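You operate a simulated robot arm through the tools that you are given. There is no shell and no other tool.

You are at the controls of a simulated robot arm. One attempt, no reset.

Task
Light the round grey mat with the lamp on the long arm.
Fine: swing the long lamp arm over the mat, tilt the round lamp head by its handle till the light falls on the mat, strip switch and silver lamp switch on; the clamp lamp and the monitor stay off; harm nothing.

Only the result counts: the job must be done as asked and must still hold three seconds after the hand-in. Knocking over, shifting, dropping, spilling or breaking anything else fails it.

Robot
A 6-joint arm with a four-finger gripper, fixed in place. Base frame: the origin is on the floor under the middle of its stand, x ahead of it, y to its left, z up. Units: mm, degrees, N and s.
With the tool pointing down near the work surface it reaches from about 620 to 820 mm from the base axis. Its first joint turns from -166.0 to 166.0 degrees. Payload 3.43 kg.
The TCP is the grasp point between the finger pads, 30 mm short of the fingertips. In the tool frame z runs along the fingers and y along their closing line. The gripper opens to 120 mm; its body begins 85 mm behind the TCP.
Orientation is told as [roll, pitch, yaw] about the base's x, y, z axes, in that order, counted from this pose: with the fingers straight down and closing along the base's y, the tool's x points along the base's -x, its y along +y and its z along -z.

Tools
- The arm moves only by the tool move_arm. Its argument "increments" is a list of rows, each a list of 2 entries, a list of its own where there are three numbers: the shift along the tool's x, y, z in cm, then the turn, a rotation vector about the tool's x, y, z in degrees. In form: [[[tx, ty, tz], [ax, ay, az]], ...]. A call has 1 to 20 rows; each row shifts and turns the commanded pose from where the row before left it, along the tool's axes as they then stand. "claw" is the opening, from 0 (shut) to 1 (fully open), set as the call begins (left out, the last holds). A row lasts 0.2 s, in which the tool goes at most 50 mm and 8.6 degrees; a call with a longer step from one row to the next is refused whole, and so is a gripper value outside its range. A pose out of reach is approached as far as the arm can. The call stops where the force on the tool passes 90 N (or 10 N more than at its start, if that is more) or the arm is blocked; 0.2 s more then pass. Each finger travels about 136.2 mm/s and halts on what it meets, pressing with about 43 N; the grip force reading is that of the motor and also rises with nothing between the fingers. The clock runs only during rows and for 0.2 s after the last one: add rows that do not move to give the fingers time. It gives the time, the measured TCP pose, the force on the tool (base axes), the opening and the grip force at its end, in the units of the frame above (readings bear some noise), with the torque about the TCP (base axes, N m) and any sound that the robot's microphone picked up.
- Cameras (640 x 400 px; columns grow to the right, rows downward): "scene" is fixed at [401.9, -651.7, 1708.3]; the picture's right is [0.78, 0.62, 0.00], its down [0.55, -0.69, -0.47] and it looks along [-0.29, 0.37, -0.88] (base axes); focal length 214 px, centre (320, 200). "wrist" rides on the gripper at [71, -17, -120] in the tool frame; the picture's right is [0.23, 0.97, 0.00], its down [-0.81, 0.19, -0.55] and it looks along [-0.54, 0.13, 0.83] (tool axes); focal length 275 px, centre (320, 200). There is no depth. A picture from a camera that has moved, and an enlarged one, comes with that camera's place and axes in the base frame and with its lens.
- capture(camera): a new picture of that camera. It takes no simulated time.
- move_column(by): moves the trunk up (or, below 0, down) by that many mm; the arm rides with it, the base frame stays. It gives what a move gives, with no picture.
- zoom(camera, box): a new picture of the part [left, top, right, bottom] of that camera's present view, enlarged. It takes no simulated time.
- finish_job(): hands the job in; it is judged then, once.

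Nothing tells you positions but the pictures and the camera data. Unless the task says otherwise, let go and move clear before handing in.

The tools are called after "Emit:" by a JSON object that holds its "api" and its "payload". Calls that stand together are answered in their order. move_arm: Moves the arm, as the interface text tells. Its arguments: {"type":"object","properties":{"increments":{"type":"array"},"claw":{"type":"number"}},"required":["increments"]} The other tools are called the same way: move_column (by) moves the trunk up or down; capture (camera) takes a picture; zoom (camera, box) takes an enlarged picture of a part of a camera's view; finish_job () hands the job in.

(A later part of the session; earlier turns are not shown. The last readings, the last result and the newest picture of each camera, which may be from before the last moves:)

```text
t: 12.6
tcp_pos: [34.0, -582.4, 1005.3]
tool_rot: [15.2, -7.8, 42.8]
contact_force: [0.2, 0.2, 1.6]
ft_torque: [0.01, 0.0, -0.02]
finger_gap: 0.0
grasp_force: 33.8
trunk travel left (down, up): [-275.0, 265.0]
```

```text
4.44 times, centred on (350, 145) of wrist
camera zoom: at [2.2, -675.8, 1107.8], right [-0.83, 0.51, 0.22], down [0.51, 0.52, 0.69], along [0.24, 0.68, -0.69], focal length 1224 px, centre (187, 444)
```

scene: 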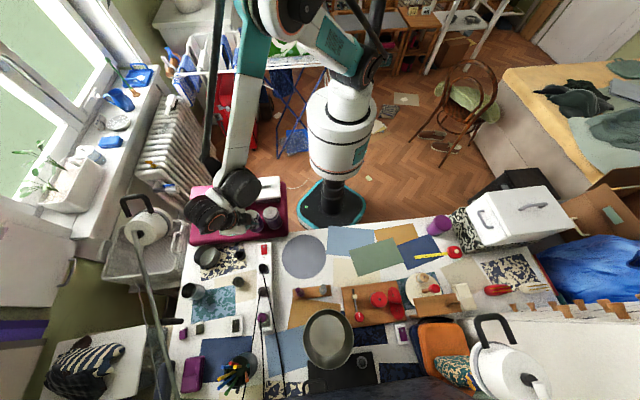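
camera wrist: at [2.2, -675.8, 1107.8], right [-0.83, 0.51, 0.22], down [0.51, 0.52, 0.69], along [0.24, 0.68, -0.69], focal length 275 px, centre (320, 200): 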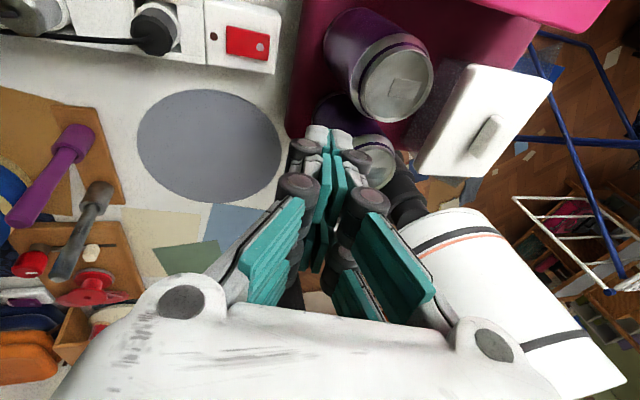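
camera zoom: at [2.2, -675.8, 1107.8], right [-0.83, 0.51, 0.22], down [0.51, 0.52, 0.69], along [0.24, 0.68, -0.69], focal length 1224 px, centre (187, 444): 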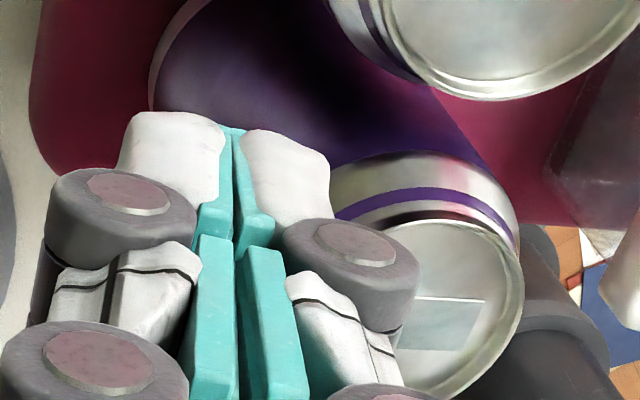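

The dot end looks raised, with a shadow beneath it. I place the dot at about (42,-595,775). Descending to a hover about 30 mm above it.

Emit:
{"api": "move_arm", "payload": {"increments": [[[0.218, -1.338, 3.92], [0, 0, 0]], [[0.218, -1.338, 3.92], [0, 0, 0]], [[0.218, -1.338, 3.92], [0, 0, 0]], [[0.218, -1.338, 3.92], [0, 0, 0]], [[0, 0, 0], [0, 0, 0]]]}}

Emit:
{"api": "capture", "payload": {"camera": "wrist"}}

Emit:
{"api": "zoom", "payload": {"camera": "scene", "box": [190, 180, 318, 260]}}

```text
t: 13.8
tcp_pos: [52.4, -578.3, 841.4]
tool_rot: [15.2, -7.7, 42.8]
contact_force: [-1.5, -0.3, 0.8]
ft_torque: [0.02, -0.02, 0.0]
finger_gap: 0.1
grasp_force: 33.6
trunk travel left (down, up): [-275.0, 265.0]
```

```text
taken
camera wrist: at [20.1, -671.3, 942.8], right [-0.83, 0.51, 0.22], down [0.51, 0.52, 0.69], along [0.24, 0.68, -0.69], focal length 275 px, centre (320, 200)
```

wrist: 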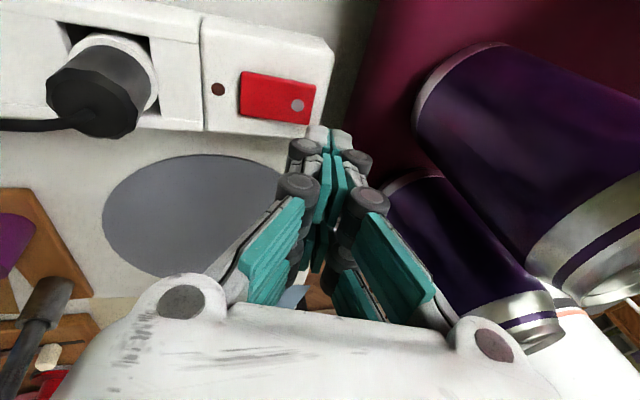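

```text
5.00 times, centred on (254, 220) of scene
camera zoom: at [401.9, -651.7, 1708.3], right [0.78, 0.62, 0.0], down [0.55, -0.69, -0.47], along [-0.29, 0.37, -0.88], focal length 1072 px, centre (650, 100)
```

zoom: 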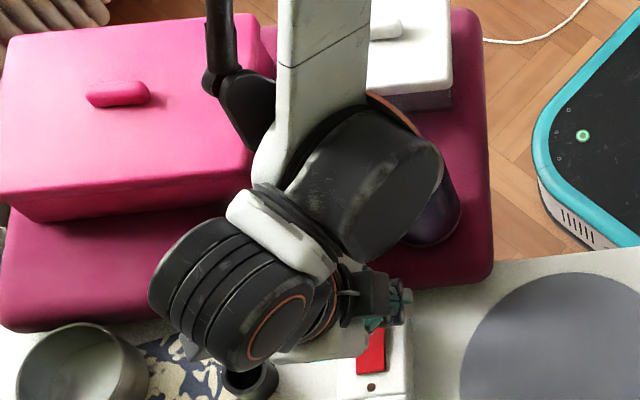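

The contact edge is about 20 mm above the dot and laterally aligned within about 3 mm. Descending slowly until contact.

Emit:
{"api": "move_arm", "payload": {"increments": [[[0.144, -0.157, 0.512], [0, 0, 0]], [[0.144, -0.157, 0.512], [0, 0, 0]], [[0.144, -0.157, 0.512], [0, 0, 0]], [[0.144, -0.157, 0.512], [0, 0, 0]], [[0, 0, 0], [0, 0, 0]]]}}

Emit:
{"api": "capture", "payload": {"camera": "wrist"}}

```text
t: 15.0
tcp_pos: [50.0, -583.9, 820.0]
tool_rot: [15.2, -7.7, 42.7]
contact_force: [-0.3, -0.3, 0.3]
ft_torque: [0.01, 0.03, 0.02]
finger_gap: 0.0
grasp_force: 33.4
trunk travel left (down, up): [-275.0, 265.0]
```

```text
taken
camera wrist: at [18.2, -677.4, 921.2], right [-0.83, 0.51, 0.22], down [0.51, 0.52, 0.69], along [0.24, 0.68, -0.69], focal length 275 px, centre (320, 200)
```

wrist: 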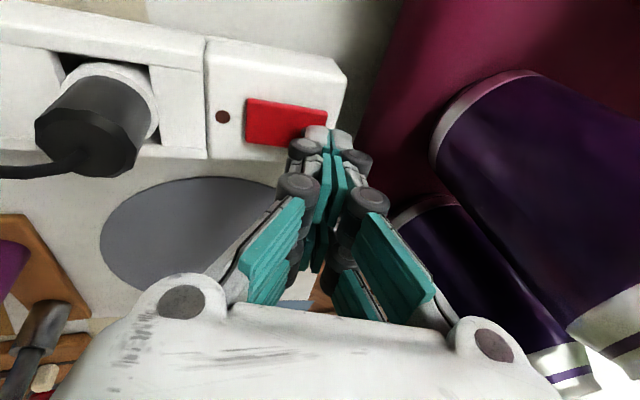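

No contact yet, and the fingertip covers the dot end. Continuing down in small steps.

Emit:
{"api": "move_arm", "payload": {"increments": [[[-0.009, -0.039, 0.252], [0, 0, 0]], [[-0.009, -0.039, 0.252], [0, 0, 0]], [[-0.009, -0.039, 0.252], [0, 0, 0]], [[-0.009, -0.039, 0.252], [0, 0, 0]], [[0, 0, 0], [0, 0, 0]]]}}

Emit:
{"api": "capture", "payload": {"camera": "wrist"}}

```text
t: 16.2
tcp_pos: [49.9, -582.4, 810.7]
tool_rot: [15.0, -7.5, 42.7]
contact_force: [-2.7, -22.9, 51.5]
ft_torque: [-1.39, 0.82, 0.24]
finger_gap: 0.2
grasp_force: 33.4
trunk travel left (down, up): [-275.0, 265.0]
```

```text
taken
camera wrist: at [17.6, -674.8, 912.5], right [-0.83, 0.51, 0.22], down [0.51, 0.52, 0.69], along [0.24, 0.68, -0.69], focal length 275 px, centre (320, 200)
```

wrist: 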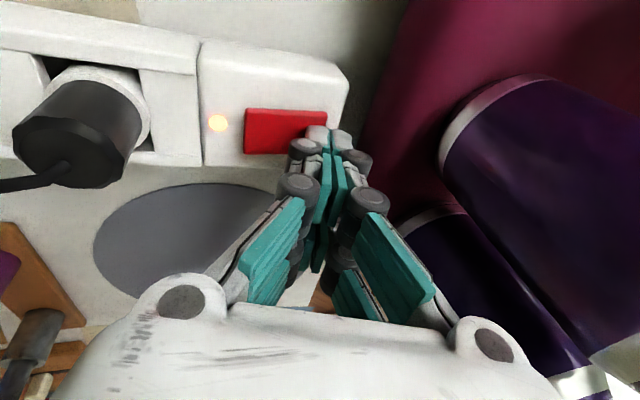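

The strip's indicator lit up, so the strip switch is on. Retreating straight up.

Emit:
{"api": "move_arm", "payload": {"increments": [[[-0.136, 0.26, -0.956], [0, 0, 0]], [[-0.4, 0.78, -2.87], [0, 0, 0]], [[-0.61, 1.17, -4.3], [0, 0, 0]], [[-0.61, 1.17, -4.3], [0, 0, 0]], [[-0.61, 1.17, -4.3], [0, 0, 0]]]}}

Emit:
{"api": "capture", "payload": {"camera": "wrist"}}

Emit:
{"api": "capture", "payload": {"camera": "scene"}}

```text
t: 17.4
tcp_pos: [49.4, -582.4, 984.3]
tool_rot: [15.2, -7.6, 42.7]
contact_force: [0.4, 0.6, 1.3]
ft_torque: [-0.01, 0.0, 0.04]
finger_gap: 0.1
grasp_force: 33.3
trunk travel left (down, up): [-275.0, 265.0]
```

```text
taken
camera wrist: at [17.8, -677.0, 1085.4], right [-0.83, 0.51, 0.22], down [0.51, 0.52, 0.69], along [0.24, 0.68, -0.69], focal length 275 px, centre (320, 200)
```

wrist: 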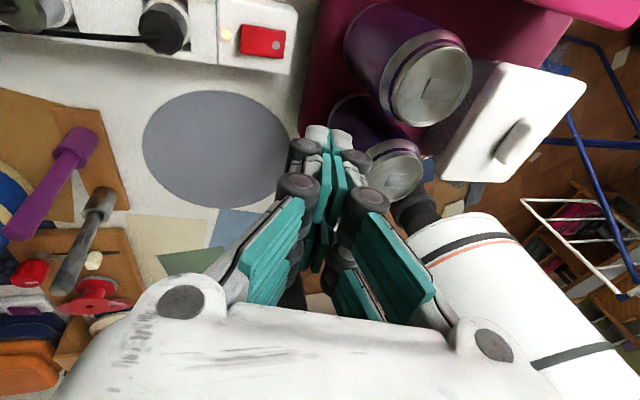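

```text
taken
```

scene: 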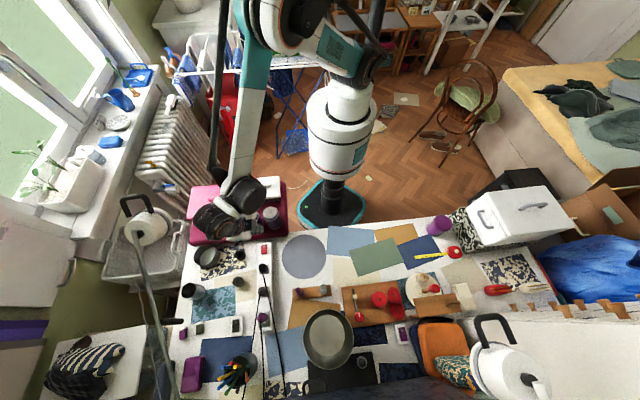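

The strip LED stays lit. Next is the silver switch at about (162,-879), which is far out, so I'll lean the gripper back toward the robot. First I'll undo the tilts and yaw to 110°.

Emit:
{"api": "move_arm", "payload": {"increments": [[[0, 0, 0], [0, 8, 0]], [[0, 0, 0], [7.5, 0, 0]], [[0, 0, 0], [7.5, 0, 0]], [[0, 0, 0], [0, 0, -8.4]], [[0, 0, 0], [0, 0, -8.4]], [[0, 0, 0], [0, 0, -8.4]], [[0, 0, 0], [0, 0, -8.4]], [[0, 0, 0], [0, 0, -8.4]], [[0, 0, 0], [0, 0, -8.4]], [[0, 0, 0], [0, 0, -8.4]], [[0, 0, 0], [0, 0, -8.4]], [[0, 0, 0], [0, 7, 0]], [[0, 0, 0], [0, 7, 0]], [[0, 0, 0], [0, 7, 0]], [[0, 0, 0], [0, 7, 0]]]}}

Emit:
{"api": "capture", "payload": {"camera": "wrist"}}

Emit:
{"api": "capture", "payload": {"camera": "scene"}}

```text
t: 20.6
tcp_pos: [67.7, -590.9, 996.7]
tool_rot: [0.3, 28.0, 86.2]
contact_force: [-0.1, 0.2, 0.4]
ft_torque: [0.04, -0.03, 0.01]
finger_gap: 0.0
grasp_force: 33.2
out of reach, approached as far as the arm can: row 8, 9, 10, 11, 15
trunk travel left (down, up): [-275.0, 265.0]
```

```text
taken
camera wrist: at [83.1, -598.6, 1136.2], right [-0.98, -0.14, 0.11], down [-0.12, 0.99, 0.11], along [-0.13, 0.09, -0.99], focal length 275 px, centre (320, 200)
```

wrist: 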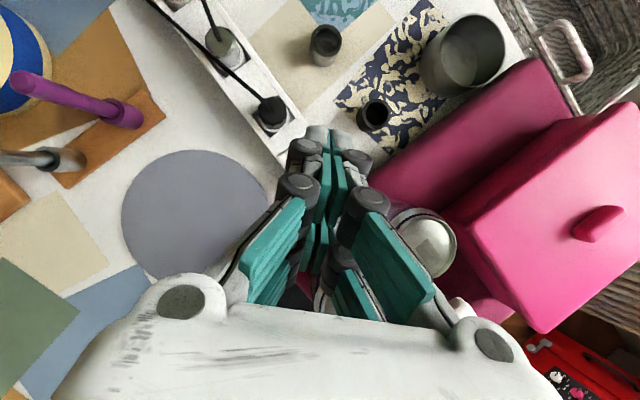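

```text
taken
```

scene: 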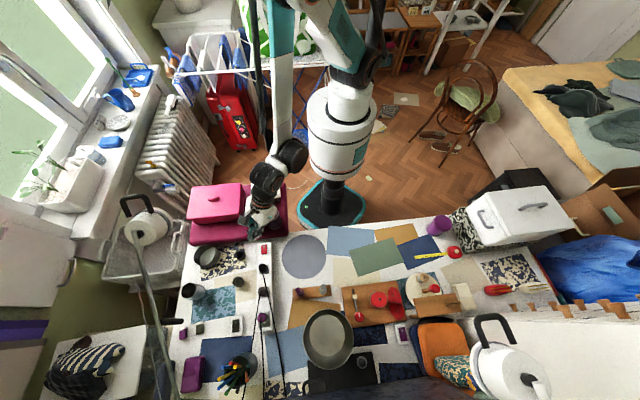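

Yaw tops out near 86° here. That's fine, because the gripper now leans back toward the robot with the camera on the upper side. I'll back off the joint limit slightly and move out toward the silver switch, staying high.

Emit:
{"api": "move_arm", "payload": {"increments": [[[0, 0, 0], [-2.8, 0, 5.3]], [[2.194, -1.87, 3.354], [0, 0, 0]], [[2.194, -1.87, 3.354], [0, 0, 0]], [[2.194, -1.87, 3.354], [0, 0, 0]], [[2.194, -1.87, 3.354], [0, 0, 0]], [[2.194, -1.87, 3.354], [0, 0, 0]], [[0, 0, 0], [0, 0, 0]]]}}

Emit:
{"api": "capture", "payload": {"camera": "wrist"}}

Emit:
{"api": "capture", "payload": {"camera": "scene"}}

```text
t: 22.2
tcp_pos: [130.0, -781.9, 897.2]
tool_rot: [0.2, 28.1, 80.3]
contact_force: [0.4, 0.1, 0.4]
ft_torque: [0.01, -0.01, 0.03]
finger_gap: 0.1
grasp_force: 33.0
trunk travel left (down, up): [-275.0, 265.0]
```

```text
taken
camera wrist: at [145.5, -791.7, 1037.9], right [-0.99, -0.03, 0.11], down [-0.02, 0.99, 0.11], along [-0.12, 0.1, -0.99], focal length 275 px, centre (320, 200)
```

wrist: 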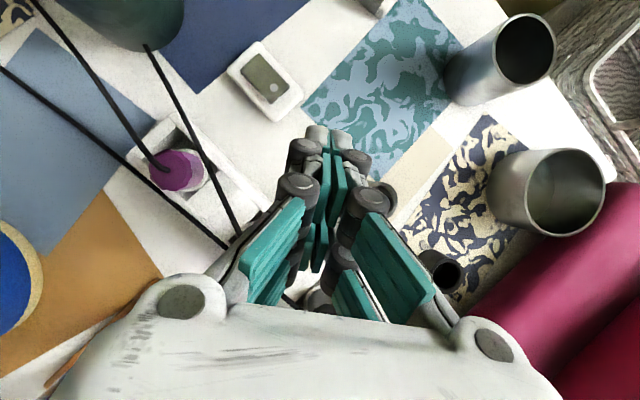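

```text
taken
```

scene: 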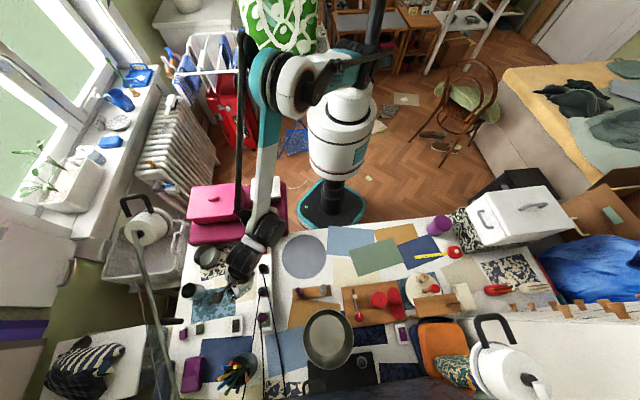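

The silver switch is now clearly in view. Zooming to locate its dot.

Emit:
{"api": "zoom", "payload": {"camera": "wrist", "box": [215, 30, 327, 130]}}

Emit:
{"api": "zoom", "payload": {"camera": "scene", "box": [100, 180, 300, 340]}}

```text
4.00 times, centred on (271, 80) of wrist
camera zoom: at [145.5, -791.7, 1037.9], right [-0.99, -0.03, 0.11], down [-0.02, 0.99, 0.11], along [-0.12, 0.1, -0.99], focal length 1101 px, centre (516, 680)
```

zoom: 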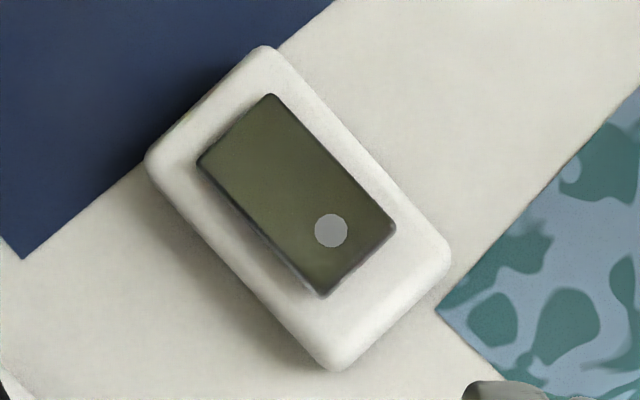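

```text
2.50 times, centred on (200, 260) of scene
camera zoom: at [401.9, -651.7, 1708.3], right [0.78, 0.62, 0.0], down [0.55, -0.69, -0.47], along [-0.29, 0.37, -0.88], focal length 536 px, centre (620, 50)
```

zoom: 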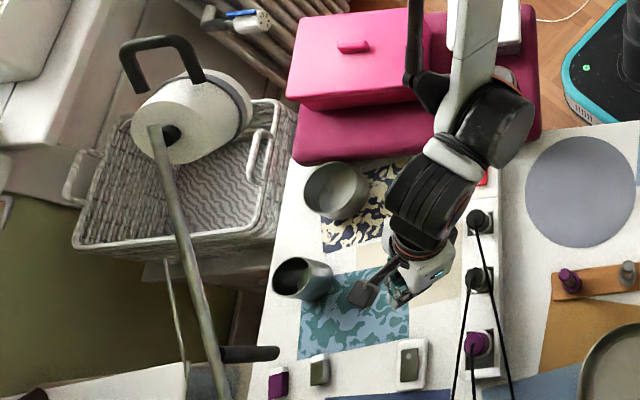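

Dot of the silver rocker is at about (161,-877,742). Moving to hover about 30 mm above its dot end, keeping the gripper below the lamp's swing handle.

Emit:
{"api": "move_arm", "payload": {"increments": [[[1.62, -1.413, 4.03], [0, 0, 0]], [[1.62, -1.413, 4.03], [0, 0, 0]], [[1.62, -1.413, 4.03], [0, 0, 0]], [[0, 0, 0], [0, 0, 0]]]}}

Emit:
{"api": "capture", "payload": {"camera": "wrist"}}

Emit:
{"api": "zoom", "payload": {"camera": "scene", "box": [140, 230, 300, 350]}}

```text
t: 23.2
tcp_pos: [146.8, -867.8, 831.1]
tool_rot: [0.3, 28.0, 80.2]
contact_force: [0.5, 0.0, -0.2]
ft_torque: [0.0, 0.0, 0.03]
finger_gap: 0.1
grasp_force: 33.0
out of reach, approached as far as the arm can: row 3
trunk travel left (down, up): [-275.0, 265.0]
```

```text
taken
camera wrist: at [163.0, -877.1, 970.9], right [-0.99, -0.03, 0.11], down [-0.02, 0.99, 0.11], along [-0.12, 0.1, -0.99], focal length 275 px, centre (320, 200)
```

wrist: 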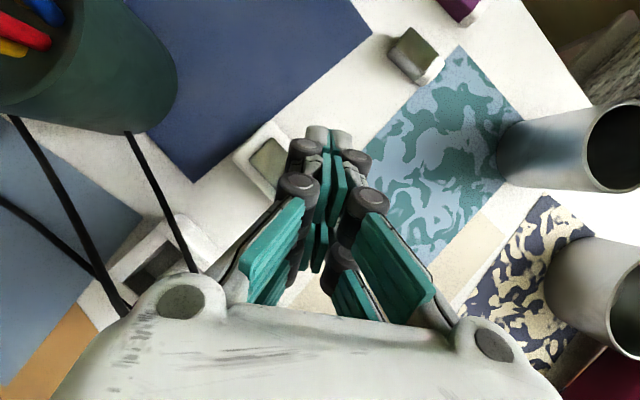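

```text
3.33 times, centred on (220, 290) of scene
camera zoom: at [401.9, -651.7, 1708.3], right [0.78, 0.62, 0.0], down [0.55, -0.69, -0.47], along [-0.29, 0.37, -0.88], focal length 715 px, centre (653, -100)
```

zoom: 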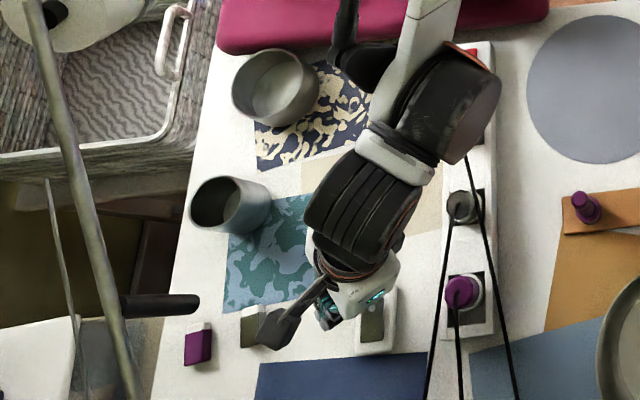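

The arm hit its reach limit at 880 mm radius. I'll back off and lift, then lower the trunk for more outward reach.

Emit:
{"api": "move_arm", "payload": {"increments": [[[-1.94, 1.32, -3.64], [0, 0, 0]], [[-1.94, 1.32, -3.64], [0, 0, 0]], [[-1.94, 1.32, -3.64], [0, 0, 0]], [[1.166, 0.498, -4.592], [0, 0, 0]], [[1.166, 0.498, -4.592], [0, 0, 0]], [[1.166, 0.498, -4.592], [0, 0, 0]], [[1.166, 0.498, -4.592], [0, 0, 0]], [[1.166, 0.498, -4.592], [0, 0, 0]], [[0, 0, 0], [0, 0, 0]]]}}

Emit:
{"api": "capture", "payload": {"camera": "scene"}}

```text
t: 25.2
tcp_pos: [115.5, -700.2, 1133.4]
tool_rot: [0.3, 28.0, 80.1]
contact_force: [0.2, -0.2, 0.5]
ft_torque: [0.0, 0.01, -0.01]
finger_gap: 0.0
grasp_force: 33.6
trunk travel left (down, up): [-275.0, 265.0]
```

```text
taken
```

scene: 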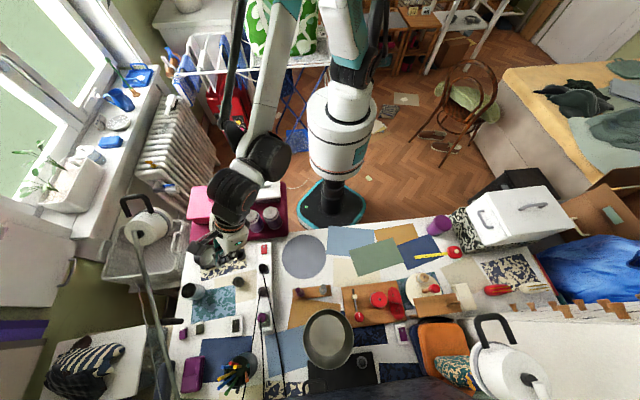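

Clear of everything. Lowering the trunk by 220 mm brings the TCP to about z=913, still well above the desk items.

Emit:
{"api": "move_column", "payload": {"by": -220}}

Emit:
{"api": "capture", "payload": {"camera": "scene"}}

Emit:
{"api": "capture", "payload": {"camera": "wrist"}}

```text
t: 27.5
tcp_pos: [115.5, -699.7, 913.4]
tool_rot: [0.3, 28.1, 80.2]
contact_force: [0.6, -0.6, -1.0]
ft_torque: [0.03, 0.03, 0.0]
finger_gap: 0.0
grasp_force: 32.7
trunk travel left (down, up): [-55.0, 485.0]
```

```text
taken
```

scene: 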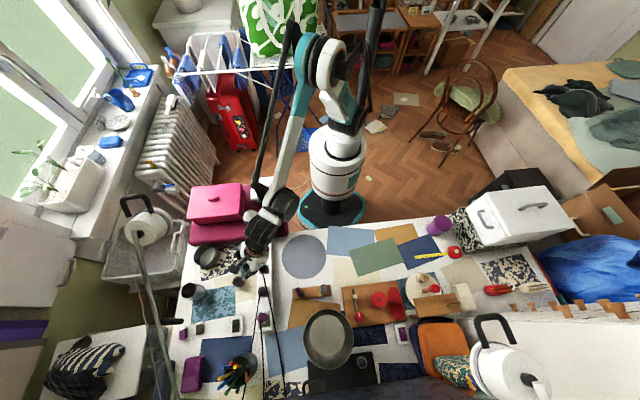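

```text
taken
camera wrist: at [131.1, -708.5, 1052.6], right [-0.99, -0.03, 0.11], down [-0.02, 0.99, 0.11], along [-0.12, 0.1, -0.99], focal length 275 px, centre (320, 200)
```

wrist: 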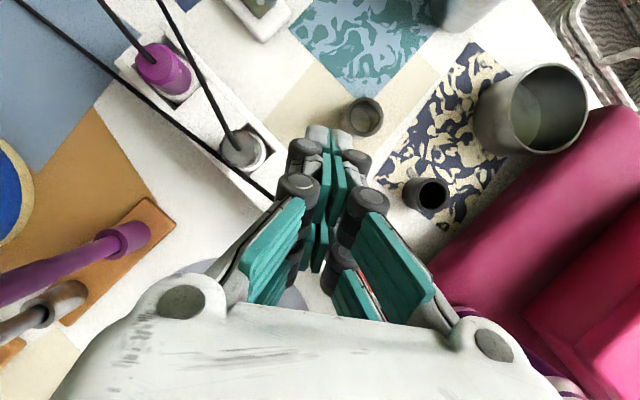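

Trunk lowered. Now moving out to hover above the silver rocker's dot end.

Emit:
{"api": "move_arm", "payload": {"increments": [[[2.204, -1.412, 3.442], [0, 0, 0]], [[2.204, -1.412, 3.442], [0, 0, 0]], [[2.204, -1.412, 3.442], [0, 0, 0]], [[2.204, -1.412, 3.442], [0, 0, 0]], [[2.204, -1.412, 3.442], [0, 0, 0]], [[0, 0, 0], [0, 0, 0]]]}}

Emit:
{"api": "capture", "payload": {"camera": "wrist"}}

Emit:
{"api": "zoom", "payload": {"camera": "scene", "box": [140, 230, 300, 350]}}

```text
t: 28.9
tcp_pos: [152.7, -886.2, 809.2]
tool_rot: [0.3, 28.0, 80.3]
contact_force: [0.4, 0.4, 0.2]
ft_torque: [0.03, -0.01, 0.03]
finger_gap: 0.1
grasp_force: 33.1
trunk travel left (down, up): [-55.0, 485.0]
```

```text
taken
camera wrist: at [168.1, -895.5, 949.3], right [-0.99, -0.03, 0.11], down [-0.02, 0.99, 0.11], along [-0.12, 0.1, -0.99], focal length 275 px, centre (320, 200)
```

wrist: 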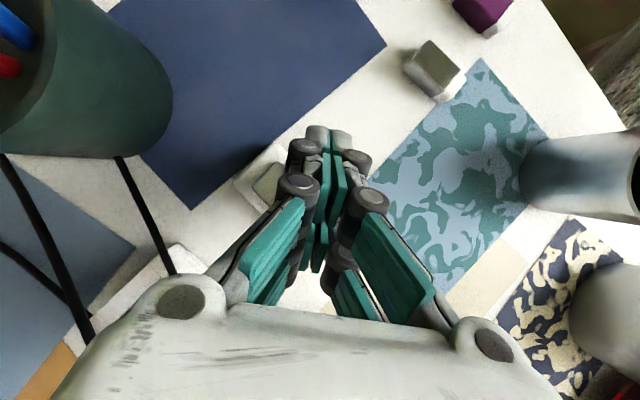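

```text
3.33 times, centred on (220, 290) of scene
camera zoom: at [401.9, -651.7, 1708.3], right [0.78, 0.62, 0.0], down [0.55, -0.69, -0.47], along [-0.29, 0.37, -0.88], focal length 715 px, centre (653, -100)
```

zoom: 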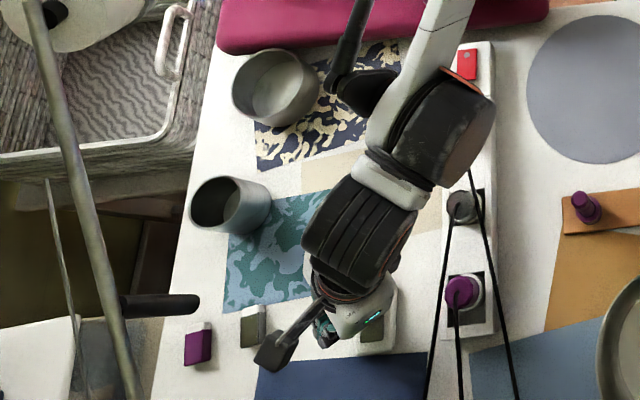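

Aligned within a few mm. Descending slowly toward the rocker.

Emit:
{"api": "move_arm", "payload": {"increments": [[[-0.22, -0.053, 0.448], [0, 0, 0]], [[-0.22, -0.053, 0.448], [0, 0, 0]], [[-0.22, -0.053, 0.448], [0, 0, 0]], [[-0.22, -0.053, 0.448], [0, 0, 0]], [[0, 0, 0], [0, 0, 0]]]}}

Emit:
{"api": "capture", "payload": {"camera": "wrist"}}

```text
t: 30.1
tcp_pos: [156.4, -886.5, 796.1]
tool_rot: [0.2, 28.5, 80.2]
contact_force: [-4.2, -4.1, 46.6]
ft_torque: [0.2, -0.24, -0.03]
finger_gap: 0.0
grasp_force: 33.5
trunk travel left (down, up): [-55.0, 485.0]
```

```text
taken
camera wrist: at [170.3, -894.8, 936.8], right [-0.99, -0.03, 0.11], down [-0.02, 0.99, 0.1], along [-0.12, 0.1, -0.99], focal length 275 px, centre (320, 200)
```

wrist: 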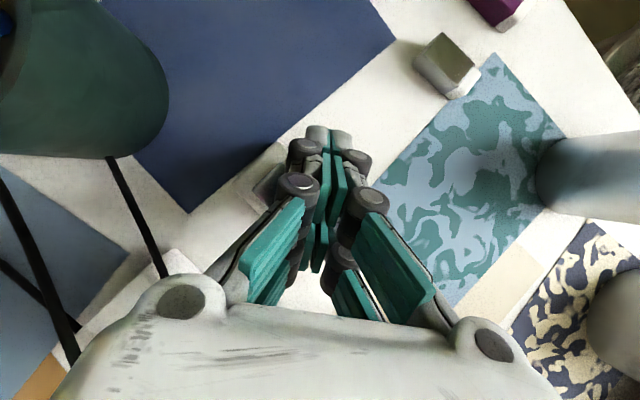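

There is contact at about 47 N. I'll check whether the lamp has come on.

Emit:
{"api": "capture", "payload": {"camera": "scene"}}

Emit:
{"api": "zoom", "payload": {"camera": "scene", "box": [100, 180, 260, 280]}}

Emit:
{"api": "zoom", "payload": {"camera": "scene", "box": [200, 290, 280, 340]}}

```text
taken
```

scene: 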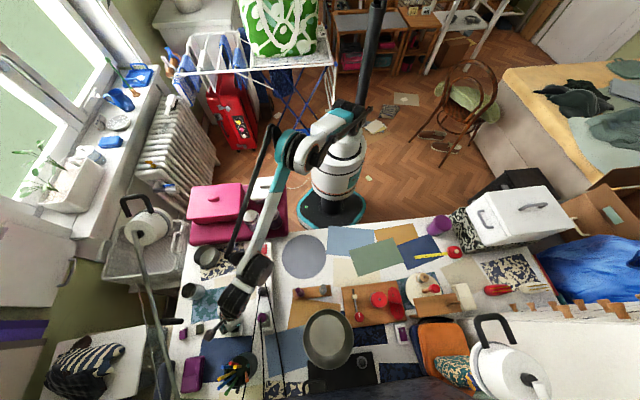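

```text
4.00 times, centred on (180, 230) of scene
camera zoom: at [401.9, -651.7, 1708.3], right [0.78, 0.62, 0.0], down [0.55, -0.69, -0.47], along [-0.29, 0.37, -0.88], focal length 858 px, centre (880, 80)
```

zoom: 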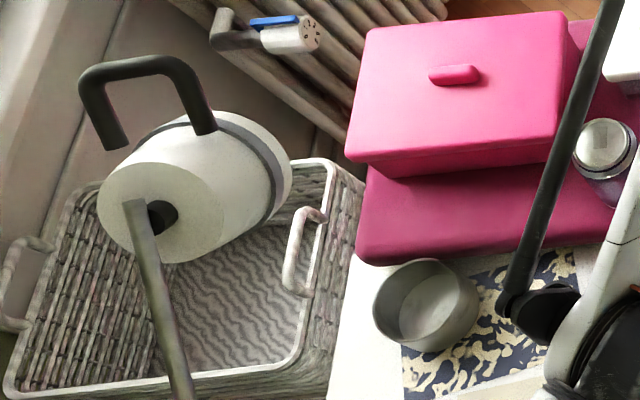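

```text
8.00 times, centred on (240, 315) of scene
camera zoom: at [401.9, -651.7, 1708.3], right [0.78, 0.62, 0.0], down [0.55, -0.69, -0.47], along [-0.29, 0.37, -0.88], focal length 1716 px, centre (960, -720)
```

zoom: 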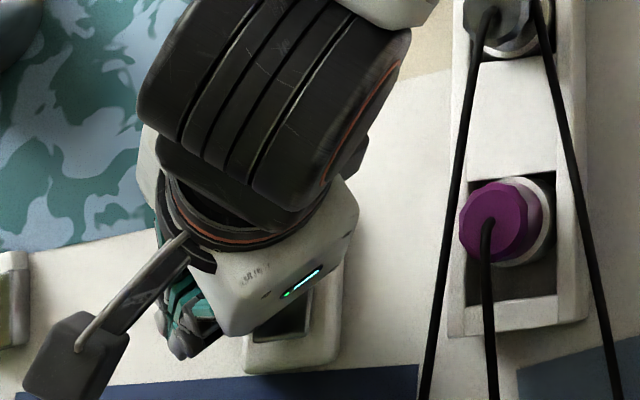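

Force reads 47 N but the torque suggests the contact is too close to the rocker's pivot. I'll lift, shift about 10 mm toward the dot end, and press again.

Emit:
{"api": "move_arm", "payload": {"increments": [[[0.94, 0, -1.76], [0, 0, 0]], [[-0.55, 0.82, -0.29], [0, 0, 0]], [[0, 0, 0], [0, 0, 0]]]}}

Emit:
{"api": "zoom", "payload": {"camera": "scene", "box": [200, 290, 280, 340]}}

Emit:
{"api": "capture", "payload": {"camera": "wrist"}}

```text
t: 30.9
tcp_pos: [150.7, -882.8, 810.9]
tool_rot: [0.3, 28.0, 80.2]
contact_force: [0.3, 0.0, -0.5]
ft_torque: [0.0, -0.03, 0.01]
finger_gap: 0.1
grasp_force: 33.3
trunk travel left (down, up): [-55.0, 485.0]
```

```text
8.00 times, centred on (240, 315) of scene
camera zoom: at [401.9, -651.7, 1708.3], right [0.78, 0.62, 0.0], down [0.55, -0.69, -0.47], along [-0.29, 0.37, -0.88], focal length 1716 px, centre (960, -720)
```

zoom: 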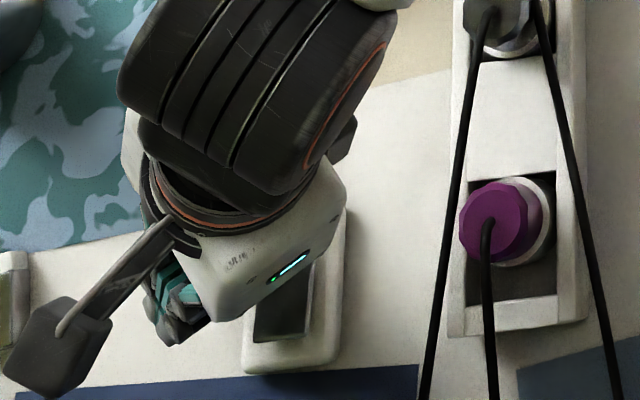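

```text
taken
camera wrist: at [165.8, -891.3, 951.3], right [-0.99, -0.03, 0.11], down [-0.02, 0.99, 0.11], along [-0.12, 0.1, -0.99], focal length 275 px, centre (320, 200)
```

wrist: 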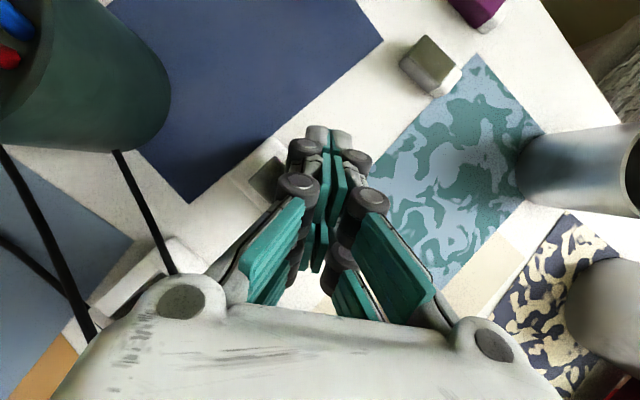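

Now aligned a bit nearer the dot end. Pressing down again.

Emit:
{"api": "move_arm", "payload": {"increments": [[[-0.188, 0, 0.353], [0, 0, 0]], [[-0.188, 0, 0.353], [0, 0, 0]], [[-0.188, 0, 0.353], [0, 0, 0]], [[-0.188, 0, 0.353], [0, 0, 0]], [[-0.094, 0, 0.177], [0, 0, 0]], [[0, 0, 0], [0, 0, 0]]]}}

Emit:
{"api": "capture", "payload": {"camera": "scene"}}

```text
t: 32.3
tcp_pos: [150.6, -880.1, 795.7]
tool_rot: [0.4, 28.2, 80.3]
contact_force: [-0.2, -10.2, 22.8]
ft_torque: [-0.23, -0.22, -0.08]
finger_gap: 0.1
grasp_force: 33.3
trunk travel left (down, up): [-55.0, 485.0]
```

```text
taken
```

scene: 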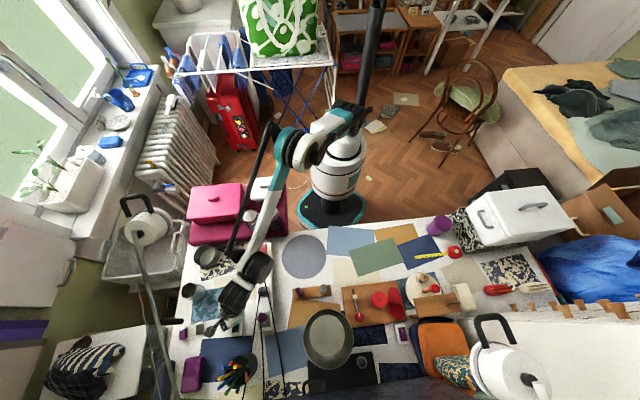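

Contact is now right on the dot at about 23 N. Pressing a bit further.

Emit:
{"api": "move_arm", "payload": {"increments": [[[-0.094, 0, 0.177], [0, 0, 0]], [[-0.094, 0, 0.177], [0, 0, 0]], [[-0.094, 0, 0.177], [0, 0, 0]], [[0, 0, 0], [0, 0, 0]]]}}

Emit:
{"api": "capture", "payload": {"camera": "wrist"}}

Emit:
{"api": "capture", "payload": {"camera": "scene"}}

```text
t: 33.3
tcp_pos: [149.3, -879.1, 794.1]
tool_rot: [0.0, 28.7, 80.2]
contact_force: [4.0, -9.8, 82.3]
ft_torque: [0.26, -0.78, -0.12]
finger_gap: 0.2
grasp_force: 33.6
trunk travel left (down, up): [-55.0, 485.0]
```

```text
taken
camera wrist: at [163.9, -886.1, 935.2], right [-0.99, -0.03, 0.11], down [-0.02, 1.0, 0.1], along [-0.11, 0.09, -0.99], focal length 275 px, centre (320, 200)
```

wrist: 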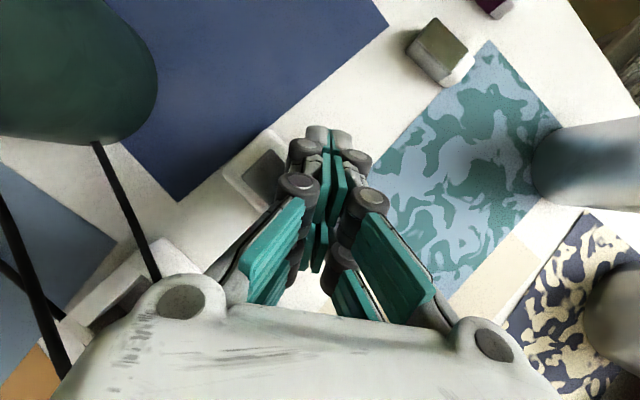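

```text
taken
```

scene: 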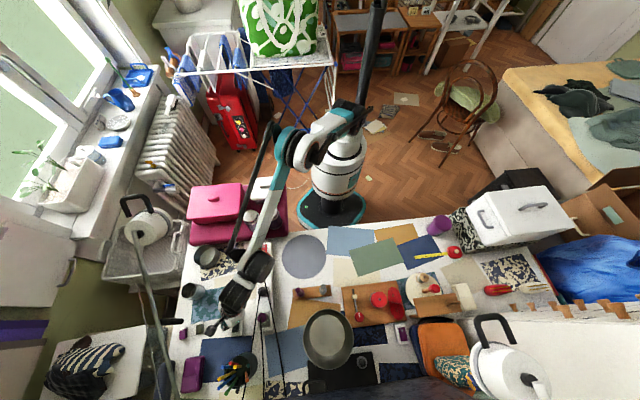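

82 N with almost no travel means a hard stop, so the rocker may already have flipped. I'll lift off and look at it.

Emit:
{"api": "move_arm", "payload": {"increments": [[[0.47, 0, -0.88], [0, 0, 0]], [[0.94, 0, -1.76], [0, 0, 0]], [[-1.94, 1.32, -3.64], [0, 0, 0]], [[-1.94, 1.32, -3.64], [0, 0, 0]], [[-1.94, 1.32, -3.64], [0, 0, 0]], [[0, 0, 0], [0, 0, 0]]]}}

Emit:
{"api": "capture", "payload": {"camera": "wrist"}}

Emit:
{"api": "zoom", "payload": {"camera": "scene", "box": [212, 308, 260, 338]}}

```text
t: 34.7
tcp_pos: [127.3, -768.3, 885.6]
tool_rot: [0.3, 28.1, 80.2]
contact_force: [0.4, 0.0, 0.6]
ft_torque: [0.0, 0.03, 0.01]
finger_gap: 0.0
grasp_force: 32.8
trunk travel left (down, up): [-55.0, 485.0]
```

```text
taken
camera wrist: at [143.0, -777.6, 1026.1], right [-0.99, -0.03, 0.11], down [-0.02, 0.99, 0.11], along [-0.12, 0.1, -0.99], focal length 275 px, centre (320, 200)
```

wrist: 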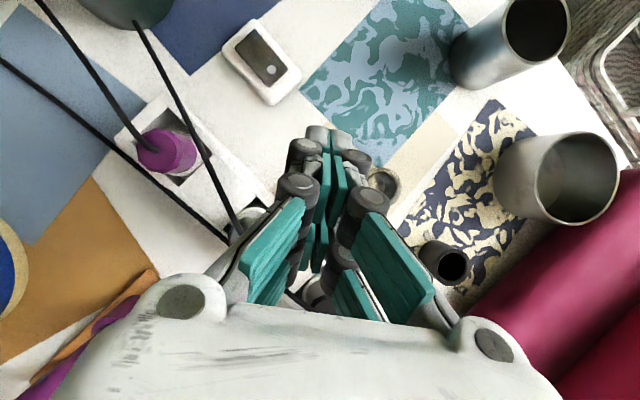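

```text
13.33 times, centred on (236, 323) of scene
camera zoom: at [401.9, -651.7, 1708.3], right [0.78, 0.62, 0.0], down [0.55, -0.69, -0.47], along [-0.29, 0.37, -0.88], focal length 2860 px, centre (1440, -1440)
```

zoom: 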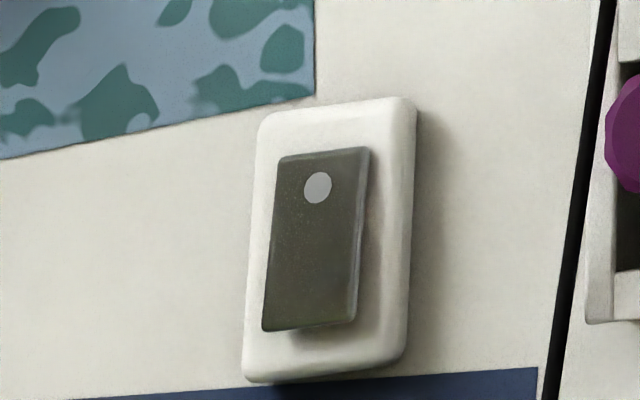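

The rocker's tilt has changed: its far end is now raised and the dot end is down, so it flipped. I'll compare it with the strip rocker and look for lamp light.

Emit:
{"api": "zoom", "payload": {"camera": "scene", "box": [240, 235, 288, 265]}}

Emit:
{"api": "zoom", "payload": {"camera": "scene", "box": [100, 150, 260, 250]}}

Emit:
{"api": "zoom", "payload": {"camera": "wrist", "box": [205, 0, 325, 75]}}

Emit:
{"api": "zoom", "payload": {"camera": "scene", "box": [380, 310, 428, 350]}}

```text
13.33 times, centred on (264, 250) of scene
camera zoom: at [401.9, -651.7, 1708.3], right [0.78, 0.62, 0.0], down [0.55, -0.69, -0.47], along [-0.29, 0.37, -0.88], focal length 2860 px, centre (1067, -467)
```

zoom: 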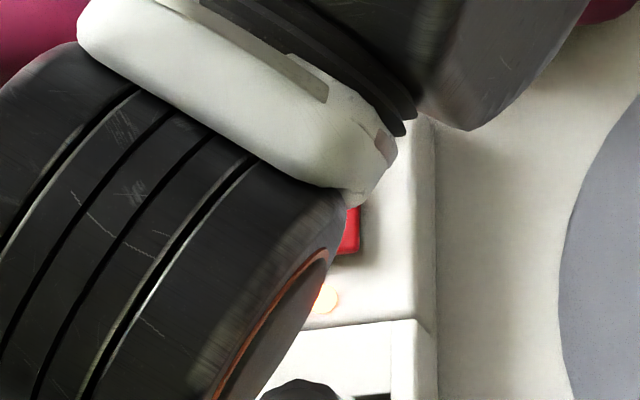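

```text
4.00 times, centred on (180, 200) of scene
camera zoom: at [401.9, -651.7, 1708.3], right [0.78, 0.62, 0.0], down [0.55, -0.69, -0.47], along [-0.29, 0.37, -0.88], focal length 858 px, centre (880, 200)
```

zoom: 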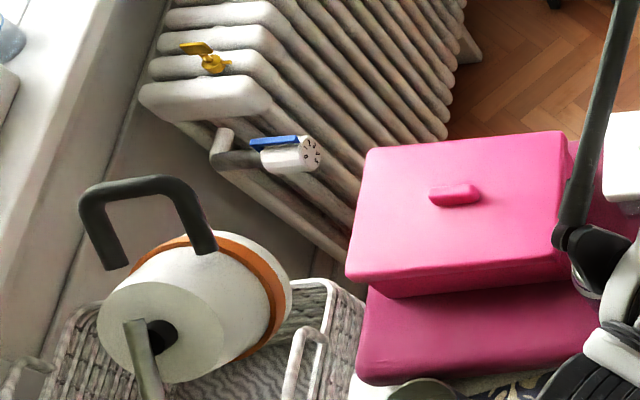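

```text
5.33 times, centred on (265, 38) of wrist
camera zoom: at [143.0, -777.6, 1026.1], right [-0.99, -0.03, 0.11], down [-0.02, 0.99, 0.11], along [-0.12, 0.1, -0.99], focal length 1468 px, centre (613, 1067)
```

zoom: 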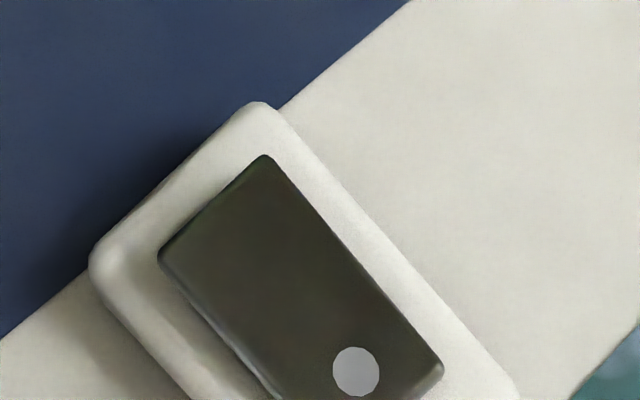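

```text
10.00 times, centred on (404, 330) of scene
camera zoom: at [401.9, -651.7, 1708.3], right [0.78, 0.62, 0.0], down [0.55, -0.69, -0.47], along [-0.29, 0.37, -0.88], focal length 2145 px, centre (-520, -1100)
```

zoom: 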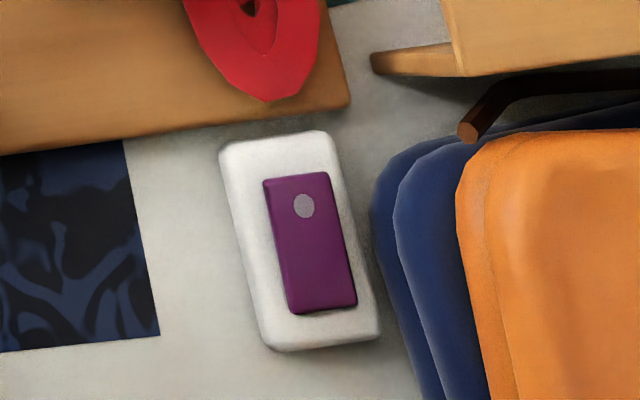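

The lamp's ring turned orange, so the silver (long-arm) lamp is on, and the strip and silver switches are done. Next I'll swing the boom by its vertical handle at about (105,-910, z 1003–1090). First I'll rise clear and turn the tool horizontal, pointing outward.

Emit:
{"api": "move_arm", "payload": {"increments": [[[0.92, -0.365, -4.44], [0, 0, 0]], [[0.92, -0.365, -4.44], [0, 0, 0]], [[0.92, -0.365, -4.44], [0, 0, 0]], [[0.92, -0.365, -4.44], [0, 0, 0]], [[0, 0, 0], [0, 7.75, 0]], [[0, 0, 0], [0, 7.75, 0]], [[0, 0, 0], [0, 7.75, 0]], [[0, 0, 0], [0, 7.75, 0]], [[0, 0, 0], [0, 0, 0]]], "claw": 0.7}}

Emit:
{"api": "capture", "payload": {"camera": "wrist"}}

Emit:
{"api": "capture", "payload": {"camera": "scene"}}

```text
t: 36.7
tcp_pos: [152.6, -725.6, 1061.1]
tool_rot: [0.6, 59.0, 80.7]
contact_force: [0.7, -0.3, 0.5]
ft_torque: [0.0, -0.04, 0.01]
finger_gap: 83.9
grasp_force: 0.0
trunk travel left (down, up): [-55.0, 485.0]
```

```text
taken
camera wrist: at [180.1, -662.7, 1183.8], right [-0.98, 0.05, 0.2], down [-0.04, 0.91, -0.41], along [-0.21, -0.41, -0.89], focal length 275 px, centre (320, 200)
```

wrist: 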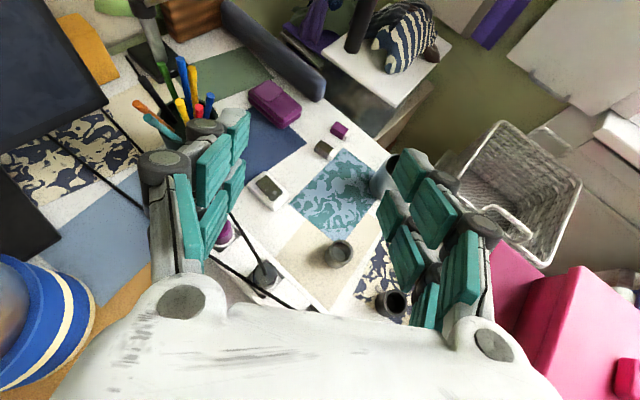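

```text
taken
```

scene: 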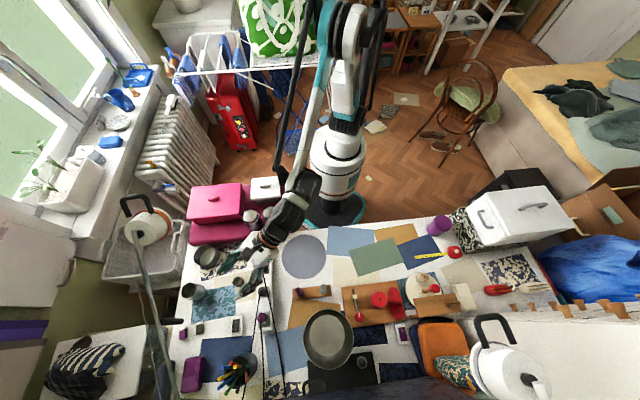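

The handle's bottom end is visible at the top of the wrist view. Continuing the tilt to horizontal.

Emit:
{"api": "move_arm", "payload": {"increments": [[[0, 0, 0], [0, 7.75, 0]], [[0, 0, 0], [0, 7.75, 0]], [[0, 0, 0], [0, 7.75, 0]], [[0, 0, 0], [0, 7.75, 0]], [[0, 0, 0], [-8.0, 0, 0]], [[0, 0, 0], [0, 0, 0]]]}}

Emit:
{"api": "capture", "payload": {"camera": "wrist"}}

Emit:
{"api": "capture", "payload": {"camera": "scene"}}

```text
t: 38.1
tcp_pos: [151.9, -724.2, 1061.1]
tool_rot: [118.5, 89.7, -169.4]
contact_force: [-0.1, 0.0, 0.7]
ft_torque: [0.0, 0.03, -0.03]
finger_gap: 84.1
grasp_force: 0.0
trunk travel left (down, up): [-55.0, 485.0]
```

```text
taken
camera wrist: at [204.7, -614.9, 1132.2], right [-0.92, 0.3, 0.23], down [-0.02, 0.58, -0.81], along [-0.38, -0.75, -0.54], focal length 275 px, centre (320, 200)
```

wrist: 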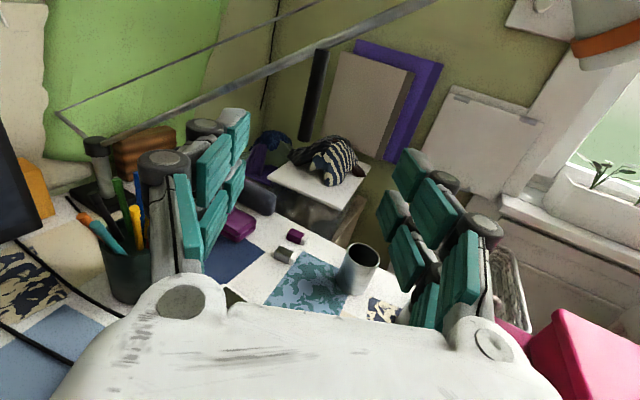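

```text
taken
```

scene: 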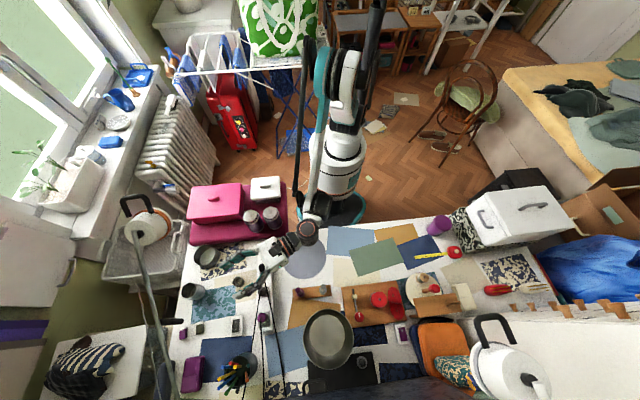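

Great view: the black handle hangs from the boom straight ahead, and the post at about (400,-1180) is confirmed. Approaching the handle horizontally with the fingers open.

Emit:
{"api": "move_arm", "payload": {"increments": [[[-0.63, -0.25, 4.33], [0, 0, 0]], [[-0.63, -0.25, 4.33], [0, 0, 0]], [[-0.63, -0.25, 4.33], [0, 0, 0]], [[0, 0, 0], [0, 0, 0]]]}}

Emit:
{"api": "capture", "payload": {"camera": "wrist"}}

Emit:
{"api": "capture", "payload": {"camera": "scene"}}

```text
t: 39.1
tcp_pos: [117.7, -855.6, 1043.6]
tool_rot: [106.6, 89.7, 178.5]
contact_force: [-0.3, -0.2, 0.2]
ft_torque: [-0.03, 0.0, 0.0]
finger_gap: 84.1
grasp_force: 0.1
trunk travel left (down, up): [-55.0, 485.0]
```

```text
taken
camera wrist: at [170.2, -745.5, 1114.7], right [-0.92, 0.3, 0.23], down [-0.02, 0.59, -0.81], along [-0.38, -0.75, -0.54], focal length 275 px, centre (320, 200)
```

wrist: 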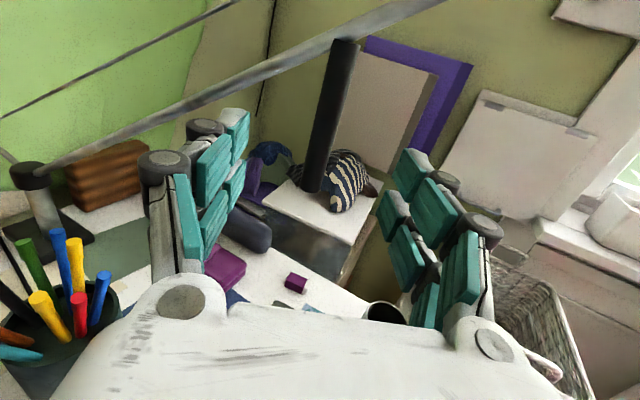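

```text
taken
```

scene: 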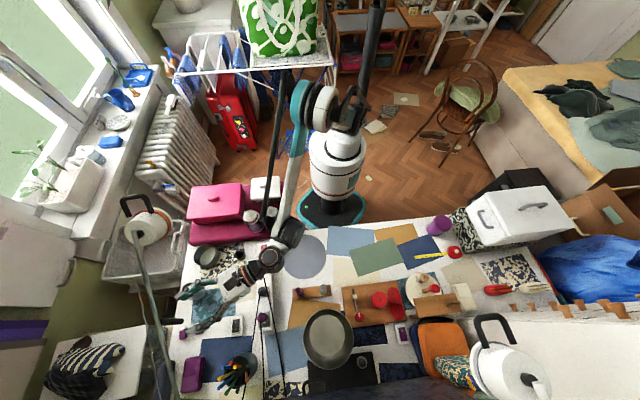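

Handle axis at about (101,-900), 47 mm ahead and centred. Moving in and closing on it.

Emit:
{"api": "move_arm", "payload": {"increments": [[[0.1, 0.1, 2.35], [0, 0, 0]], [[0.1, 0.1, 2.35], [0, 0, 0]], [[0, 0, 0], [0, 0, 0]]]}}

Emit:
{"api": "capture", "payload": {"camera": "wrist"}}

```text
t: 39.9
tcp_pos: [100.2, -896.3, 1046.1]
tool_rot: [108.5, 89.8, -179.7]
contact_force: [-0.3, 0.1, 0.2]
ft_torque: [-0.03, 0.0, 0.01]
finger_gap: 84.1
grasp_force: 0.1
trunk travel left (down, up): [-55.0, 485.0]
```

```text
taken
camera wrist: at [153.5, -787.0, 1117.5], right [-0.92, 0.3, 0.23], down [-0.02, 0.58, -0.81], along [-0.38, -0.75, -0.54], focal length 275 px, centre (320, 200)
```

wrist: 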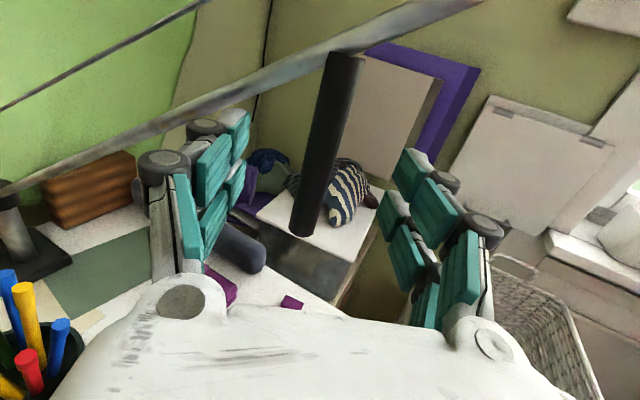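

The handle is between the finger pads at the TCP. Closing the gripper.

Emit:
{"api": "move_arm", "payload": {"increments": [[[0, 0, 0], [0, 0, 0]], [[0, 0, 0], [0, 0, 0]], [[0, 0, 0], [0, 0, 0]], [[0, 0, 0], [0, 0, 0]]], "claw": 0}}

Emit:
{"api": "capture", "payload": {"camera": "wrist"}}

```text
t: 40.9
tcp_pos: [103.9, -896.9, 1046.1]
tool_rot: [107.8, 89.8, -179.9]
contact_force: [15.2, -13.2, 8.0]
ft_torque: [0.26, -1.05, 0.25]
finger_gap: 15.0
grasp_force: 45.4
trunk travel left (down, up): [-55.0, 485.0]
```

```text
taken
camera wrist: at [156.6, -787.2, 1117.5], right [-0.93, 0.3, 0.24], down [-0.02, 0.58, -0.81], along [-0.38, -0.75, -0.54], focal length 275 px, centre (320, 200)
```

wrist: 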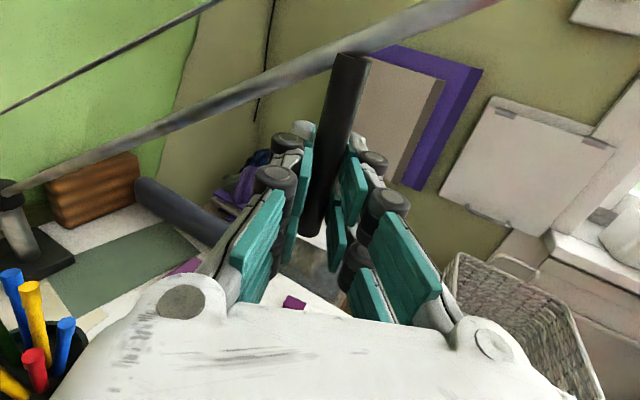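

The handle is gripped, with a gap of 15 mm. I'll begin swinging along the arc about the post, a first small step of about 5° to feel the joint.

Emit:
{"api": "move_arm", "payload": {"increments": [[[0, -0.43, -0.78], [0, 0, 0]], [[0, -0.43, -0.78], [0, 0, 0]], [[0, -0.43, -0.78], [0, 0, 0]], [[0, -0.43, -0.78], [0, 0, 0]], [[0, 0, 0], [0, 0, 0]]]}}

Emit:
{"api": "capture", "payload": {"camera": "wrist"}}

Emit:
{"api": "capture", "payload": {"camera": "scene"}}

```text
t: 42.1
tcp_pos: [128.9, -869.8, 1044.1]
tool_rot: [116.5, 89.5, -171.3]
contact_force: [19.6, -22.8, 29.7]
ft_torque: [-0.64, -0.76, 0.2]
finger_gap: 14.9
grasp_force: 45.4
trunk travel left (down, up): [-55.0, 485.0]
```

```text
taken
camera wrist: at [181.5, -760.8, 1115.6], right [-0.92, 0.3, 0.24], down [-0.02, 0.58, -0.81], along [-0.38, -0.75, -0.53], focal length 275 px, centre (320, 200)
```

wrist: 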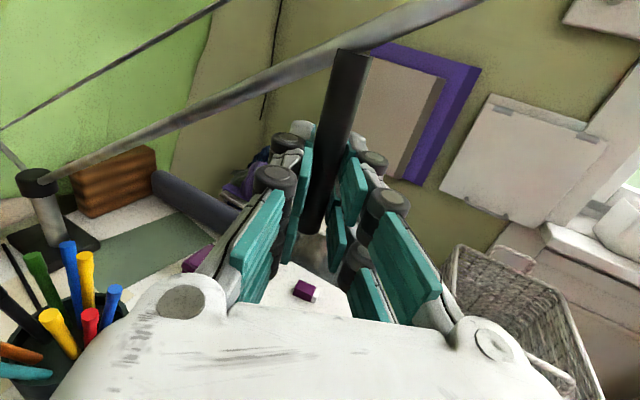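

```text
taken
```

scene: 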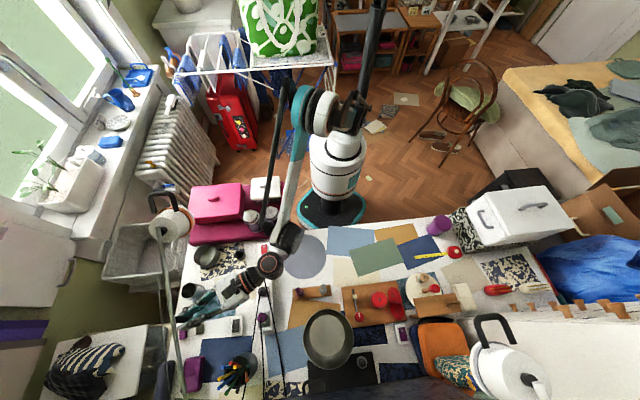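

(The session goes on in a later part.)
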